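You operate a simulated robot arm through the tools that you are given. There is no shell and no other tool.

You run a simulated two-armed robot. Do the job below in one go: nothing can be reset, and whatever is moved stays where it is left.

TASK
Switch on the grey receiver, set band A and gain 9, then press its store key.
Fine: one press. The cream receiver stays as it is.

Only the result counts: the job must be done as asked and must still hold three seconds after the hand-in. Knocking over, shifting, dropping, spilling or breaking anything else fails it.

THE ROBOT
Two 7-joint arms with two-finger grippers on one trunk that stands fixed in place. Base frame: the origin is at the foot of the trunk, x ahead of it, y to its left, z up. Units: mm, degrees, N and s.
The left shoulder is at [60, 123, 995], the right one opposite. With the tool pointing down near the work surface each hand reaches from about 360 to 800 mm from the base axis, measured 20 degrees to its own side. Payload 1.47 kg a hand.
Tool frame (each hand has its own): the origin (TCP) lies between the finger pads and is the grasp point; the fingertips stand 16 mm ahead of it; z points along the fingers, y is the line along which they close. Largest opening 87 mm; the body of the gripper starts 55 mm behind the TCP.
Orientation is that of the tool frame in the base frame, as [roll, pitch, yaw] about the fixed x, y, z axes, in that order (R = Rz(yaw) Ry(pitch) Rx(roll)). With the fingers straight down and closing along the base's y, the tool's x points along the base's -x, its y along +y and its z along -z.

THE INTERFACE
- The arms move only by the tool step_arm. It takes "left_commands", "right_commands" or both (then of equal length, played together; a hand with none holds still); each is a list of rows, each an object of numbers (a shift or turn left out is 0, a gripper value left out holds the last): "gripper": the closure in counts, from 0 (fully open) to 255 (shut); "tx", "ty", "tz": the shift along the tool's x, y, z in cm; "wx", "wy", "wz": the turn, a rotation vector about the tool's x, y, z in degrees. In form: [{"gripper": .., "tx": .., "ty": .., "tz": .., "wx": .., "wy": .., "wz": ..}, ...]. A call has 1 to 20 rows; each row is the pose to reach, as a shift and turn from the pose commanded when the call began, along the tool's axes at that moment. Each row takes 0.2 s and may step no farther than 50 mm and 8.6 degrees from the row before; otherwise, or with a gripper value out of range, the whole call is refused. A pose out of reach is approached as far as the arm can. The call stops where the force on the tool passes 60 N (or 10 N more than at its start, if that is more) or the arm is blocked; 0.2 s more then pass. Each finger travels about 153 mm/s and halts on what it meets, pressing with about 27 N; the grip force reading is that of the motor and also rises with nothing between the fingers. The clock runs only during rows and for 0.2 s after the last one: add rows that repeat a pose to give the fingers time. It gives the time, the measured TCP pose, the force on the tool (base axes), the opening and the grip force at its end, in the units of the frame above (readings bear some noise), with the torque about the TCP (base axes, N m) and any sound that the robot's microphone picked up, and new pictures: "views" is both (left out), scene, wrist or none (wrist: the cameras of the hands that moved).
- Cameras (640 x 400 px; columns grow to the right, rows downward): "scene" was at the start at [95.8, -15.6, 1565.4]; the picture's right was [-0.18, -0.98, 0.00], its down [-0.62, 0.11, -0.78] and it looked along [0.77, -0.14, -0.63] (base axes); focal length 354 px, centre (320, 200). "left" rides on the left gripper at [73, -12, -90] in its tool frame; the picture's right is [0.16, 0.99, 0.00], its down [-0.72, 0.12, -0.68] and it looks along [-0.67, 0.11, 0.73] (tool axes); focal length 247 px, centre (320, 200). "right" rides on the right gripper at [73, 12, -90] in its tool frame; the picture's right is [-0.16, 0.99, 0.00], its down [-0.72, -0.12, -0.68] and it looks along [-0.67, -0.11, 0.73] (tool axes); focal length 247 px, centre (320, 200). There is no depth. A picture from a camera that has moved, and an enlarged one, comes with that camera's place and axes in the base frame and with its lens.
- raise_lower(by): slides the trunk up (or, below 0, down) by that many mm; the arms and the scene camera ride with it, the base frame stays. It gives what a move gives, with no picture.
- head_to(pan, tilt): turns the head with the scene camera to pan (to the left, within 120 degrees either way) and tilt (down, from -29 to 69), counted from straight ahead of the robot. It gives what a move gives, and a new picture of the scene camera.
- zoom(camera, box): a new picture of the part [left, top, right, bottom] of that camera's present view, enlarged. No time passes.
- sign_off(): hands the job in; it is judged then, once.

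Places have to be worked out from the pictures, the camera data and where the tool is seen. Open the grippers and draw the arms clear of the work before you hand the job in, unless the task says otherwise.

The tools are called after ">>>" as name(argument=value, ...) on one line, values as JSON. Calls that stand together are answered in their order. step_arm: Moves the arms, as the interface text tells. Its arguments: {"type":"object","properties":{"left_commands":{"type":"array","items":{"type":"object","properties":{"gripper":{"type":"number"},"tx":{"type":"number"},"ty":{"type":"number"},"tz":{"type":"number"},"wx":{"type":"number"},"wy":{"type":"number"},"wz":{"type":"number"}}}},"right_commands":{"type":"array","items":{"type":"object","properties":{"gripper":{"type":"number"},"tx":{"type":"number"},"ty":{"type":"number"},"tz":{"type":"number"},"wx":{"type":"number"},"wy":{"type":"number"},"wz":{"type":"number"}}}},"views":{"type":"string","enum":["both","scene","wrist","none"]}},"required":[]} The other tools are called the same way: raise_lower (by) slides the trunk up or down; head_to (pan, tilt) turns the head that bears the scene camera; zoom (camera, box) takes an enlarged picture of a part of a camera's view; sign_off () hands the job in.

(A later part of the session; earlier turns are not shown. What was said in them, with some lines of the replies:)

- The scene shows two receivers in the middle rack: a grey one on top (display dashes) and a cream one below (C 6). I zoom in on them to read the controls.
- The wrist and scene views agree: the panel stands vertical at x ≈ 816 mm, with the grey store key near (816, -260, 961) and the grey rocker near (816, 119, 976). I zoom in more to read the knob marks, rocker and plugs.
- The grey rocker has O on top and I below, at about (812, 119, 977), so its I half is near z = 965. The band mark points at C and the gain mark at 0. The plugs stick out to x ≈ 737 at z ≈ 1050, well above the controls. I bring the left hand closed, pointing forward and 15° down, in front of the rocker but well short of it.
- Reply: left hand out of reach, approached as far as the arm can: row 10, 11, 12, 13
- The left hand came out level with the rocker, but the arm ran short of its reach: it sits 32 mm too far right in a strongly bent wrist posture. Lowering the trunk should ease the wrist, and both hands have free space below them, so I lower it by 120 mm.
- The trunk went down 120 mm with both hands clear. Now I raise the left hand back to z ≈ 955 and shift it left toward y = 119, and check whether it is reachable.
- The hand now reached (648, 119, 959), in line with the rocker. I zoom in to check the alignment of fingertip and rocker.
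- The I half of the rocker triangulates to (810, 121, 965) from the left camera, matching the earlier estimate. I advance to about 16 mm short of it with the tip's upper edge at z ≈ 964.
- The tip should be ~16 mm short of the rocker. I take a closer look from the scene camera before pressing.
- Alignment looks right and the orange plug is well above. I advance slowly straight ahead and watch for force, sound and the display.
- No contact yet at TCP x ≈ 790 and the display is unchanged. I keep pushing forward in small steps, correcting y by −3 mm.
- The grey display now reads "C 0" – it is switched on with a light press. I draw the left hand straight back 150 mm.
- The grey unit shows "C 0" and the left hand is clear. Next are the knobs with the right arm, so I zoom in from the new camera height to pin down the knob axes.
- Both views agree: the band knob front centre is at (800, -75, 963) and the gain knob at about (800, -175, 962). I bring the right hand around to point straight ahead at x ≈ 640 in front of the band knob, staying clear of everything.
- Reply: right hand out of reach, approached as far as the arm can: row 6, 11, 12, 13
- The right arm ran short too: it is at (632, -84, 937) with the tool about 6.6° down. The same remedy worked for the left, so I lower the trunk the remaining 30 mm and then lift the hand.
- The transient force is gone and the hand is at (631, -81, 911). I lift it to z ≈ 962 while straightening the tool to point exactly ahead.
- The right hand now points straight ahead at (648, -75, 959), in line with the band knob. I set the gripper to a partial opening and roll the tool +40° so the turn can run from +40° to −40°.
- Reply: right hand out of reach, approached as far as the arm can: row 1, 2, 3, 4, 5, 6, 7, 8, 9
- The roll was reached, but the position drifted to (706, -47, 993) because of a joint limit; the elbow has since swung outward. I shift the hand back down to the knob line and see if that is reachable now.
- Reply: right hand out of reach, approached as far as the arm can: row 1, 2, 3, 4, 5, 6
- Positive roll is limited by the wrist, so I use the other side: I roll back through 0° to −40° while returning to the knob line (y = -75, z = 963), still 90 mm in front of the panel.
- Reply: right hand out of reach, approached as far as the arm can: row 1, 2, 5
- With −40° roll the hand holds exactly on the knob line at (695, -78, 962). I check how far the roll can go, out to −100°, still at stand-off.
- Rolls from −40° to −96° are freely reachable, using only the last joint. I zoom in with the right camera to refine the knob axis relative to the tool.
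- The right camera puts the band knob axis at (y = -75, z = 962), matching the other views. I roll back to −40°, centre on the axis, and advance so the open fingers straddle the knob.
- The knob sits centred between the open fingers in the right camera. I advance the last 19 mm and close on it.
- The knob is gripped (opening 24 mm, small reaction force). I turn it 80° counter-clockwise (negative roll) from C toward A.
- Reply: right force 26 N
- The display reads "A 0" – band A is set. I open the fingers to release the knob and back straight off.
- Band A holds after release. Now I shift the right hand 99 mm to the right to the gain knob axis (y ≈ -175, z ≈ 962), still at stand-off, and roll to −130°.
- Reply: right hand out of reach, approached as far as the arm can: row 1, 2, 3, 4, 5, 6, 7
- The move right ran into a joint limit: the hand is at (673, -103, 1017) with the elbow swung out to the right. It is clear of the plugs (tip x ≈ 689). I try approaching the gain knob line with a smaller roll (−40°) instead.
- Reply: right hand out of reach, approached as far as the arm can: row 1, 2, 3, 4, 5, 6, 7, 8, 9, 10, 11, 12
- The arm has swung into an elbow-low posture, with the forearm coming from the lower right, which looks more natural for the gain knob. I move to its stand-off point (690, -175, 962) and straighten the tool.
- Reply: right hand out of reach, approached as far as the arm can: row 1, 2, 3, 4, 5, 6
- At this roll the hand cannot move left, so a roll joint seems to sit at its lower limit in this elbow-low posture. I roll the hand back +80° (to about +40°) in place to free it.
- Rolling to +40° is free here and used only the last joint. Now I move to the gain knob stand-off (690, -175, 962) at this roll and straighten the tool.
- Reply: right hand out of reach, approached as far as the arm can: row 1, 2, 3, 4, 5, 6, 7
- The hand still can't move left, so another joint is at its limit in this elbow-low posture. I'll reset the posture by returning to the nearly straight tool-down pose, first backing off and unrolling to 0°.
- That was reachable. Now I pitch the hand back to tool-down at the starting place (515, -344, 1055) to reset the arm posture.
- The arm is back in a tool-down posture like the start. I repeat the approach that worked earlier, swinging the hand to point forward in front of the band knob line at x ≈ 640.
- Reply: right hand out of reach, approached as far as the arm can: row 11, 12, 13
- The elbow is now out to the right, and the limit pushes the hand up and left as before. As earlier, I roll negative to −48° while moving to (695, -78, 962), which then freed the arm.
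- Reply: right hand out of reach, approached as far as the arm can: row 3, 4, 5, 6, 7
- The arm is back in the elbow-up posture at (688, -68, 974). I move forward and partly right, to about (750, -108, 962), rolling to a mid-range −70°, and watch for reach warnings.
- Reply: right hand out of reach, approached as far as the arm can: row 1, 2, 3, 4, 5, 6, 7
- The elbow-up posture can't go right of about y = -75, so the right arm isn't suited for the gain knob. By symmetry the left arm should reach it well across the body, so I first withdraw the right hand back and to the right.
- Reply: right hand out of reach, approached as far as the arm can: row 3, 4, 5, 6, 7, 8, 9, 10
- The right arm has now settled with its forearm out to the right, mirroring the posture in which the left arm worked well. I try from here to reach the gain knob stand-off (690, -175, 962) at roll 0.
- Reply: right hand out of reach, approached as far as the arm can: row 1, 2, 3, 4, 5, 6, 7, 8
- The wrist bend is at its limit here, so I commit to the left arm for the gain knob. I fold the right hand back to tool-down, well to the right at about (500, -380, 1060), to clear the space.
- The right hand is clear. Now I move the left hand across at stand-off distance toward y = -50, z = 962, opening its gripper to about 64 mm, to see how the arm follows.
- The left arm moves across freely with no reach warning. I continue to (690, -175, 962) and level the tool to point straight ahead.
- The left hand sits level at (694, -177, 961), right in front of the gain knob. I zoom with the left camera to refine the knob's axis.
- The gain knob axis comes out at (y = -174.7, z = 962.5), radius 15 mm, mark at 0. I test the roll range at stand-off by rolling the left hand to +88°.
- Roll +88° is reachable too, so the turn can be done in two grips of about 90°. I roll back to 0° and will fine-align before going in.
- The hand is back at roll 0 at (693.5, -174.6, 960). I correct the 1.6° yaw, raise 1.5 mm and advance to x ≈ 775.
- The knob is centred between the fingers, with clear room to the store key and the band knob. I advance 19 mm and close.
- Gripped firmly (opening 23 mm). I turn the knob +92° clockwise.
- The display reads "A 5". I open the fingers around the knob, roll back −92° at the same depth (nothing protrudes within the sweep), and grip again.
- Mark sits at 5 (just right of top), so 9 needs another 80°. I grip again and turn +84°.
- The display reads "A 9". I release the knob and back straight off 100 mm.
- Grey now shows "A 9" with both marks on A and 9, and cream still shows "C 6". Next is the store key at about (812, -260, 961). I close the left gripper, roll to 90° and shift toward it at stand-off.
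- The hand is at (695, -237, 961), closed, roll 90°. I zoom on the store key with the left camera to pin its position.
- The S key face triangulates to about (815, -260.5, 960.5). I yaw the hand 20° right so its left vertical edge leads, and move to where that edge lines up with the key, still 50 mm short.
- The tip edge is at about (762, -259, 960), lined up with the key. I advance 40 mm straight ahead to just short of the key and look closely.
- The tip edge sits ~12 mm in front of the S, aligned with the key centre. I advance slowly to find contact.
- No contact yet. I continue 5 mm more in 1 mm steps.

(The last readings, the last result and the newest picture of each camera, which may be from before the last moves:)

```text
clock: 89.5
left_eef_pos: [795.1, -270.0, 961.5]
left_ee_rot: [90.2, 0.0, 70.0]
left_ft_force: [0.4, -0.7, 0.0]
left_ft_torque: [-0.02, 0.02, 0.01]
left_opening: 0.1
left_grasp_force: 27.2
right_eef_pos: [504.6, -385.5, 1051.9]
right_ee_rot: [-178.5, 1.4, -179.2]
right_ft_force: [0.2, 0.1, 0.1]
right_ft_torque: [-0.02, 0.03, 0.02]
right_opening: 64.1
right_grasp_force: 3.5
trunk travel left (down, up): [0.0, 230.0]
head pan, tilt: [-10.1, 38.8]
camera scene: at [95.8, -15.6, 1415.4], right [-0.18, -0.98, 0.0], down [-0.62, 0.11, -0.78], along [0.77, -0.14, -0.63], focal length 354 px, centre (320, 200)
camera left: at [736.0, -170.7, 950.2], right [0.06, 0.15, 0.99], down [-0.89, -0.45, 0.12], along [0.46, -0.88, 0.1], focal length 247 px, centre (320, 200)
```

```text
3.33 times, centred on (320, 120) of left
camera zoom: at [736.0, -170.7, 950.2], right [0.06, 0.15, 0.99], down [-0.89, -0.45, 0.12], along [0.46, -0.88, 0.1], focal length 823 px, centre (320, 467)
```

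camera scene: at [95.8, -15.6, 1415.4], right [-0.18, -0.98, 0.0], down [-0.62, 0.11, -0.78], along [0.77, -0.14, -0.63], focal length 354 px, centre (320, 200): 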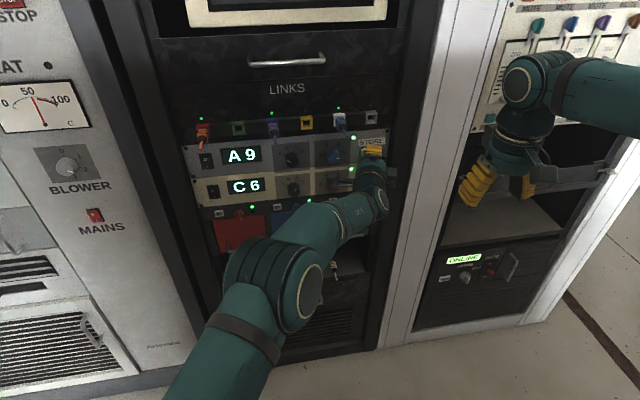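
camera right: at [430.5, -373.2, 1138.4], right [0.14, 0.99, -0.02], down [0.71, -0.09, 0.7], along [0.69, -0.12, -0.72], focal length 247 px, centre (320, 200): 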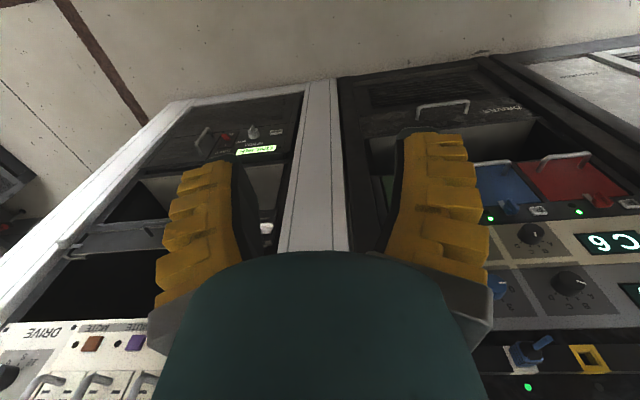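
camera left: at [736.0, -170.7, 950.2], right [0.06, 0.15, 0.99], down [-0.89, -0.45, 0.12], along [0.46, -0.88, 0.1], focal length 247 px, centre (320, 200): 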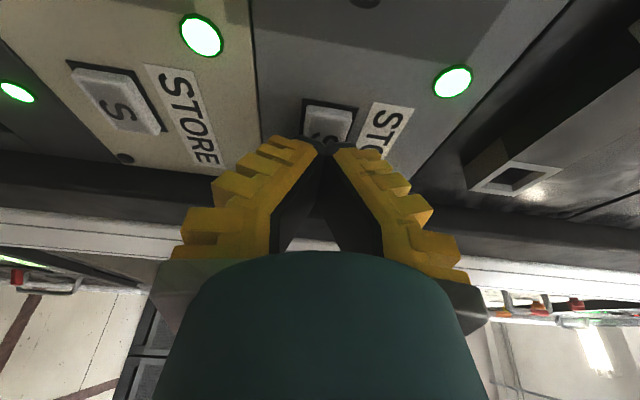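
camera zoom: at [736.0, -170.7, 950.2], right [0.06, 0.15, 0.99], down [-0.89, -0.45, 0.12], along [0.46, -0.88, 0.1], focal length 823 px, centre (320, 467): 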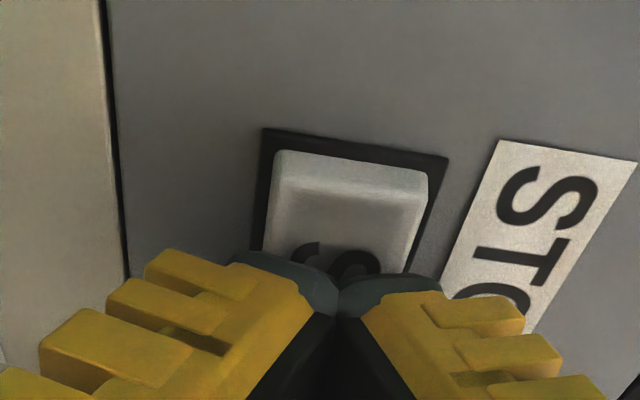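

Still no contact force; the rounded fingertip leads a bit less than I assumed. I continue 5 mm more in 1 mm steps.

>>> step_arm(left_commands=[{"tx": 0.03, "tz": 0.09}, {"tx": 0.07, "tz": 0.19}, {"tx": 0.1, "tz": 0.28}, {"tx": 0.14, "tz": 0.38}, {"tx": 0.17, "tz": 0.47}, {"tx": 0.17, "tz": 0.47}])

>>> zoom(camera="left", box=[240, 60, 400, 180])

```text
clock: 90.8
left_eef_pos: [799.7, -271.0, 961.2]
left_ee_rot: [90.1, 0.0, 69.8]
left_ft_force: [-3.8, -0.5, 0.6]
left_ft_torque: [0.0, -0.04, 0.01]
left_opening: 6.0
left_grasp_force: 28.1
right_eef_pos: [504.5, -386.4, 1051.8]
right_ee_rot: [-178.5, 1.3, -179.2]
right_ft_force: [0.8, -0.4, -0.5]
right_ft_torque: [-0.05, 0.0, 0.02]
right_opening: 64.2
right_grasp_force: 3.1
trunk travel left (down, up): [0.0, 230.0]
head pan, tilt: [-10.1, 38.8]
heard: click
camera scene: at [95.4, -15.7, 1415.4], right [-0.18, -0.98, 0.0], down [-0.62, 0.11, -0.78], along [0.77, -0.14, -0.63], focal length 354 px, centre (320, 200)
camera left: at [740.7, -170.7, 951.1], right [0.06, 0.15, 0.99], down [-0.89, -0.45, 0.12], along [0.46, -0.88, 0.1], focal length 247 px, centre (320, 200)
```

scene: 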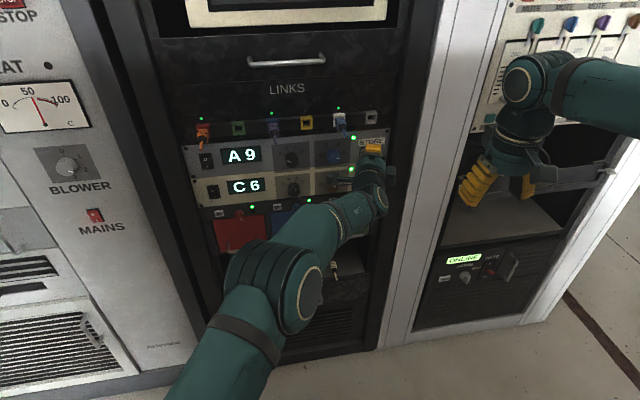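
left: 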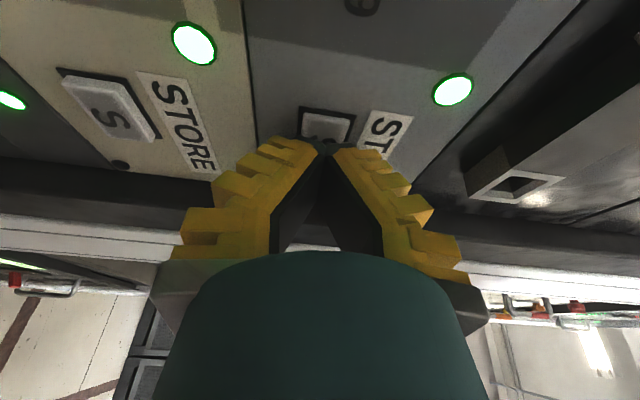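

```text
3.33 times, centred on (320, 120) of left
camera zoom: at [740.7, -170.7, 951.1], right [0.06, 0.15, 0.99], down [-0.89, -0.45, 0.12], along [0.46, -0.88, 0.1], focal length 823 px, centre (320, 467)
```

zoom: 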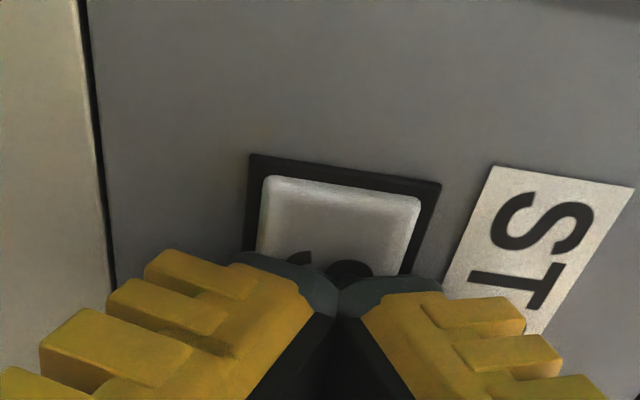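

A click was heard with a light 4 N contact, and the key looks depressed: the store press has registered. I withdraw straight back without touching it again.

>>> step_arm(left_commands=[{"tx": -0.34, "tz": -0.94}, {"tx": -1.0, "tz": -2.8}, {"tx": -1.7, "tz": -4.7}, {"tx": -2.7, "tz": -7.5}, {"tx": -3.4, "tz": -9.4}, {"tx": -3.4, "tz": -9.4}])

>>> zoom(camera="scene", box=[180, 110, 400, 220])

>>> zoom(camera="left", box=[160, 20, 480, 180])

```text
clock: 92.2
left_eef_pos: [700.7, -267.3, 960.7]
left_ee_rot: [90.2, 0.0, 70.0]
left_ft_force: [0.1, -0.2, -0.1]
left_ft_torque: [-0.02, -0.03, 0.02]
left_opening: 0.1
left_grasp_force: 28.5
right_eef_pos: [504.5, -386.1, 1049.5]
right_ee_rot: [-178.5, 1.3, -179.2]
right_ft_force: [-0.1, 0.9, -0.2]
right_ft_torque: [0.04, -0.03, 0.0]
right_opening: 64.1
right_grasp_force: 3.2
trunk travel left (down, up): [0.0, 230.0]
head pan, tilt: [-10.1, 38.8]
camera scene: at [95.8, -15.6, 1415.3], right [-0.18, -0.98, 0.0], down [-0.62, 0.11, -0.78], along [0.77, -0.14, -0.63], focal length 354 px, centre (320, 200)
camera left: at [641.6, -167.6, 950.4], right [0.06, 0.15, 0.99], down [-0.89, -0.45, 0.12], along [0.46, -0.88, 0.11], focal length 247 px, centre (320, 200)
```

scene: 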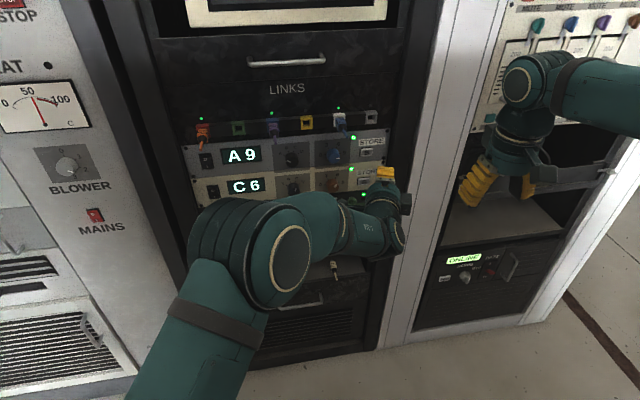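
left: 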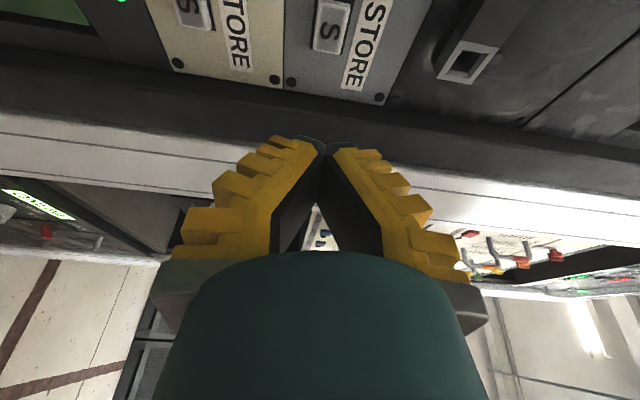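

```text
2.91 times, centred on (290, 165) of scene
camera zoom: at [95.8, -15.6, 1415.3], right [-0.18, -0.98, 0.0], down [-0.62, 0.11, -0.78], along [0.77, -0.14, -0.63], focal length 1031 px, centre (407, 302)
```

zoom: 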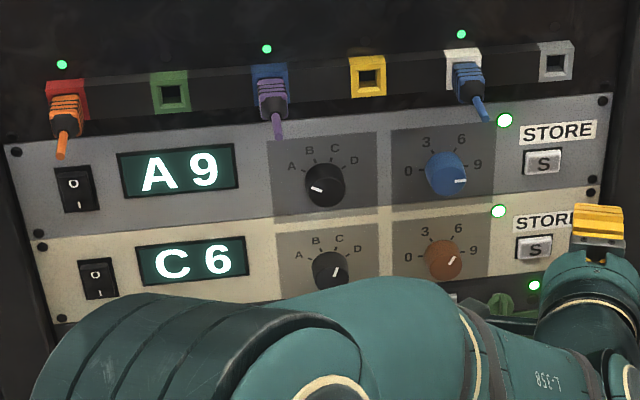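

```text
2.00 times, centred on (320, 100) of left
camera zoom: at [641.6, -167.6, 950.4], right [0.06, 0.15, 0.99], down [-0.89, -0.45, 0.12], along [0.46, -0.88, 0.11], focal length 494 px, centre (320, 400)
```

zoom: 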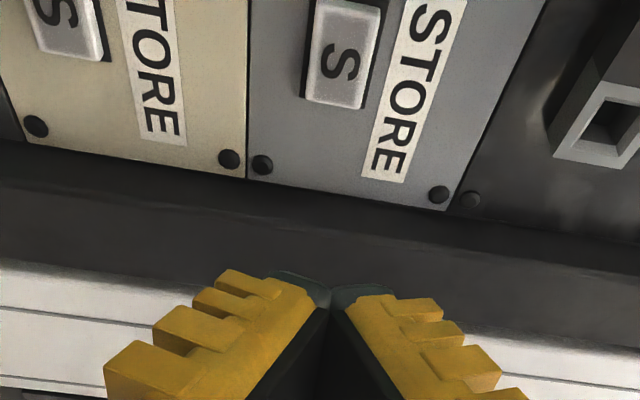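

Grey shows "A 9", cream still "C 6", the store key has sprung back, and only one click was heard. I open the left gripper and draw the arm back and to the left, away from the panel.

>>> step_arm(left_commands=[{"tx": 0.8, "tz": -2.0}, {"tx": 1.6, "tz": -4.0}, {"gripper": 0, "tx": 3.2, "tz": -5.5, "wy": 4}, {"gripper": 0, "tx": 5.0, "tz": -7.0, "wy": 8}, {"tx": 6.8, "tz": -8.5, "wy": 12}, {"tx": 8.6, "tz": -10.0, "wy": 16}, {"tx": 10.2, "tz": -11.0, "wy": 20}, {"tx": 11.7, "tz": -11.7, "wy": 20}, {"tx": 11.7, "tz": -11.7, "wy": 20}])

```text
clock: 94.2
left_eef_pos: [629.7, -119.5, 963.1]
left_ee_rot: [90.2, -0.1, 90.0]
left_ft_force: [0.2, -0.3, -0.3]
left_ft_torque: [-0.03, -0.01, 0.0]
left_opening: 87.2
left_grasp_force: 0.1
right_eef_pos: [505.3, -387.3, 1049.8]
right_ee_rot: [-178.6, 1.4, -179.1]
right_ft_force: [0.9, 0.1, 0.1]
right_ft_torque: [0.02, -0.03, 0.02]
right_opening: 64.2
right_grasp_force: 3.3
trunk travel left (down, up): [0.0, 230.0]
head pan, tilt: [-10.1, 38.8]
camera scene: at [95.8, -15.5, 1415.4], right [-0.18, -0.98, 0.0], down [-0.62, 0.11, -0.78], along [0.77, -0.14, -0.63], focal length 354 px, centre (320, 200)
camera left: at [541.8, -46.1, 952.7], right [0.0, 0.16, 0.99], down [-0.68, -0.72, 0.12], along [0.73, -0.67, 0.1], focal length 247 px, centre (320, 200)
```

scene: 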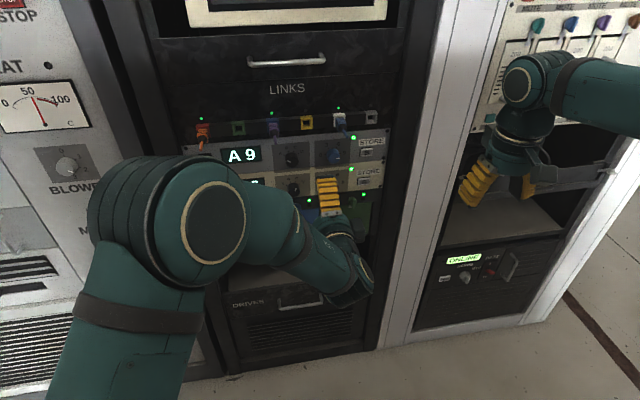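
left: 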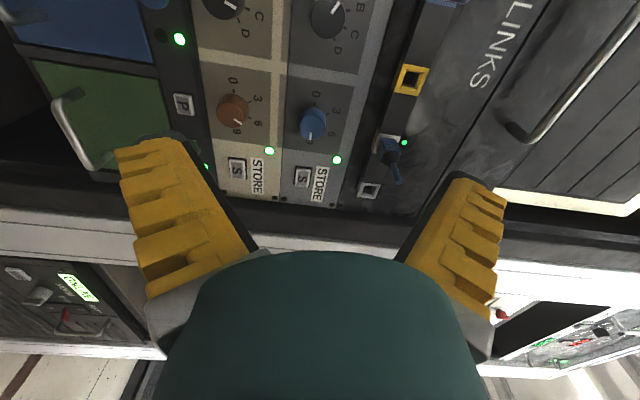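

The hand is clear of the panel. I continue left and unroll it to 0°, returning near its earlier parked place, and open the right gripper as well.

>>> step_arm(left_commands=[{"tx": 1.5, "ty": 0.3, "tz": -0.5, "wz": -8}, {"tx": 3.0, "ty": 0.6, "tz": -1.0, "wz": -16}, {"tx": 4.5, "ty": 1.0, "tz": -1.5, "wz": -24}, {"tx": 6.0, "ty": 1.3, "tz": -2.0, "wz": -32}, {"tx": 7.5, "ty": 1.6, "tz": -2.5, "wz": -40}, {"tx": 9.0, "ty": 2.0, "tz": -3.0, "wz": -48}, {"tx": 10.5, "ty": 2.3, "tz": -3.5, "wz": -56}, {"tx": 12.0, "ty": 2.6, "tz": -4.0, "wz": -64}, {"tx": 13.5, "ty": 3.0, "tz": -4.5, "wz": -72}, {"tx": 15.0, "ty": 3.3, "tz": -5.0, "wz": -80}, {"tx": 16.5, "ty": 3.6, "tz": -5.5, "wz": -88}, {"tx": 18.0, "ty": 4.0, "tz": -6.0, "wz": -88}], right_commands=[{"gripper": 0}, {"gripper": 0}, {"gripper": 0}, {"gripper": 0}, {"gripper": 0}, {"gripper": 0}, {"gripper": 0}, {"gripper": 0}, {"gripper": 0}, {"gripper": 0}, {"gripper": 0}, {"gripper": 0}])

>>> zoom(camera="scene", box=[170, 100, 410, 260])

```text
clock: 96.8
left_eef_pos: [568.8, 61.0, 1004.0]
left_ee_rot: [97.2, 88.2, 97.1]
left_ft_force: [0.7, 0.0, 0.6]
left_ft_torque: [0.01, 0.0, 0.03]
left_opening: 87.3
left_grasp_force: 0.1
right_eef_pos: [504.7, -386.6, 1051.7]
right_ee_rot: [-178.5, 1.5, -179.2]
right_ft_force: [-0.7, 0.2, -0.2]
right_ft_torque: [-0.01, 0.01, -0.01]
right_opening: 87.2
right_grasp_force: 0.0
trunk travel left (down, up): [0.0, 230.0]
head pan, tilt: [-10.1, 38.8]
camera scene: at [95.7, -15.4, 1415.4], right [-0.18, -0.98, 0.0], down [-0.62, 0.11, -0.78], along [0.77, -0.14, -0.63], focal length 354 px, centre (320, 200)
camera right: at [430.4, -372.9, 1138.2], right [0.14, 0.99, -0.02], down [0.71, -0.09, 0.7], along [0.69, -0.12, -0.71], focal length 247 px, centre (320, 200)
camera left: at [479.8, 52.4, 931.9], right [0.0, 0.99, -0.12], down [-0.68, 0.09, 0.73], along [0.74, 0.08, 0.67], focal length 247 px, centre (320, 200)
```

scene: 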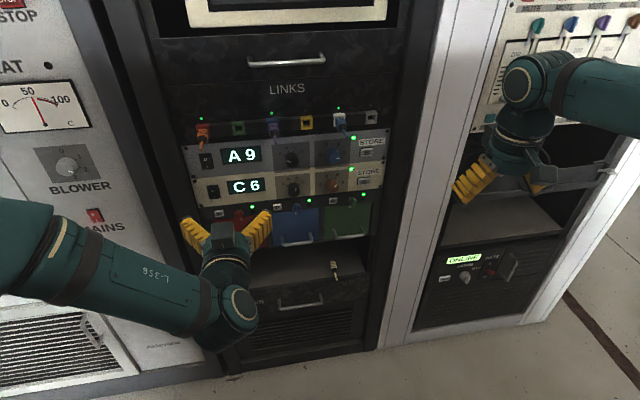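
right: 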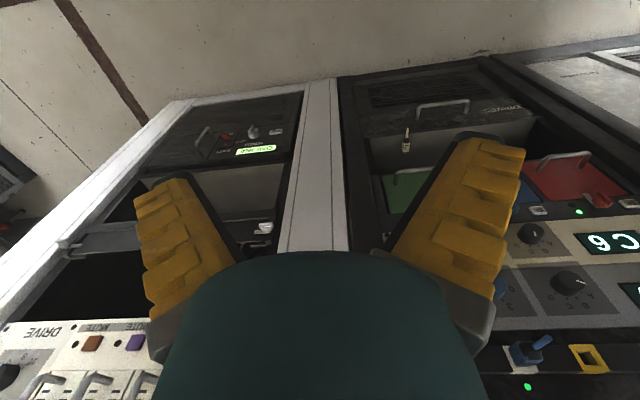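
left: 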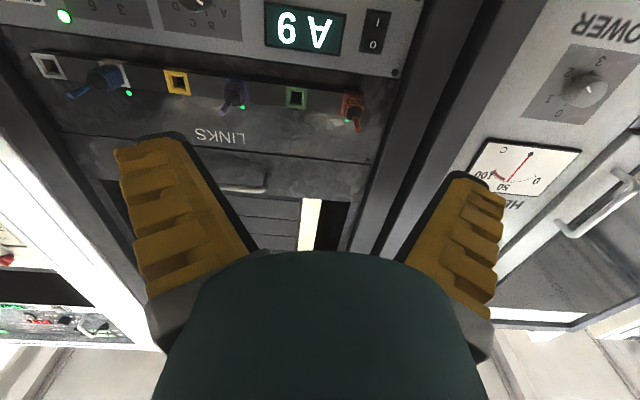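

```text
2.50 times, centred on (290, 180) of scene
camera zoom: at [95.7, -15.4, 1415.4], right [-0.18, -0.98, 0.0], down [-0.62, 0.11, -0.78], along [0.77, -0.14, -0.63], focal length 886 px, centre (395, 250)
```

zoom: 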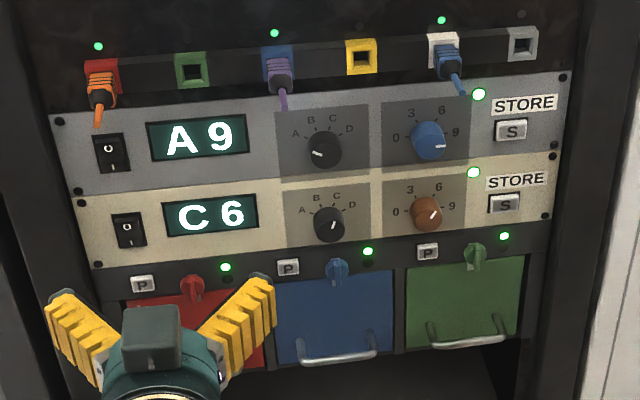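

The final view shows grey on "A 9" with its key released and cream unchanged at "C 6". The plugs and drives are untouched, and both grippers are open and clear. I hand the job in.

>>> sign_off()

```text
The job is handed in.
```

The grey receiver is switched on and set to band A and gain 9, and its store key was pressed once. I've handed the job in.

- **Display:** the grey receiver read "A 9" at hand-in. The cream one still read "C 6".
- **Store press:** the press gave a single click and the key sprang back. I saw no other sign that the setting was stored. The grey receiver's green lamp was already lit before the press, from when the knob reached gain 9.
- **Surroundings:** in the final view the plugs, the drive drawers and the cream receiver looked unchanged. Both grippers are open and drawn back from the panel.

The trunk is still 150 mm lower than it was at the start. I lowered it so the arms could reach the panel.
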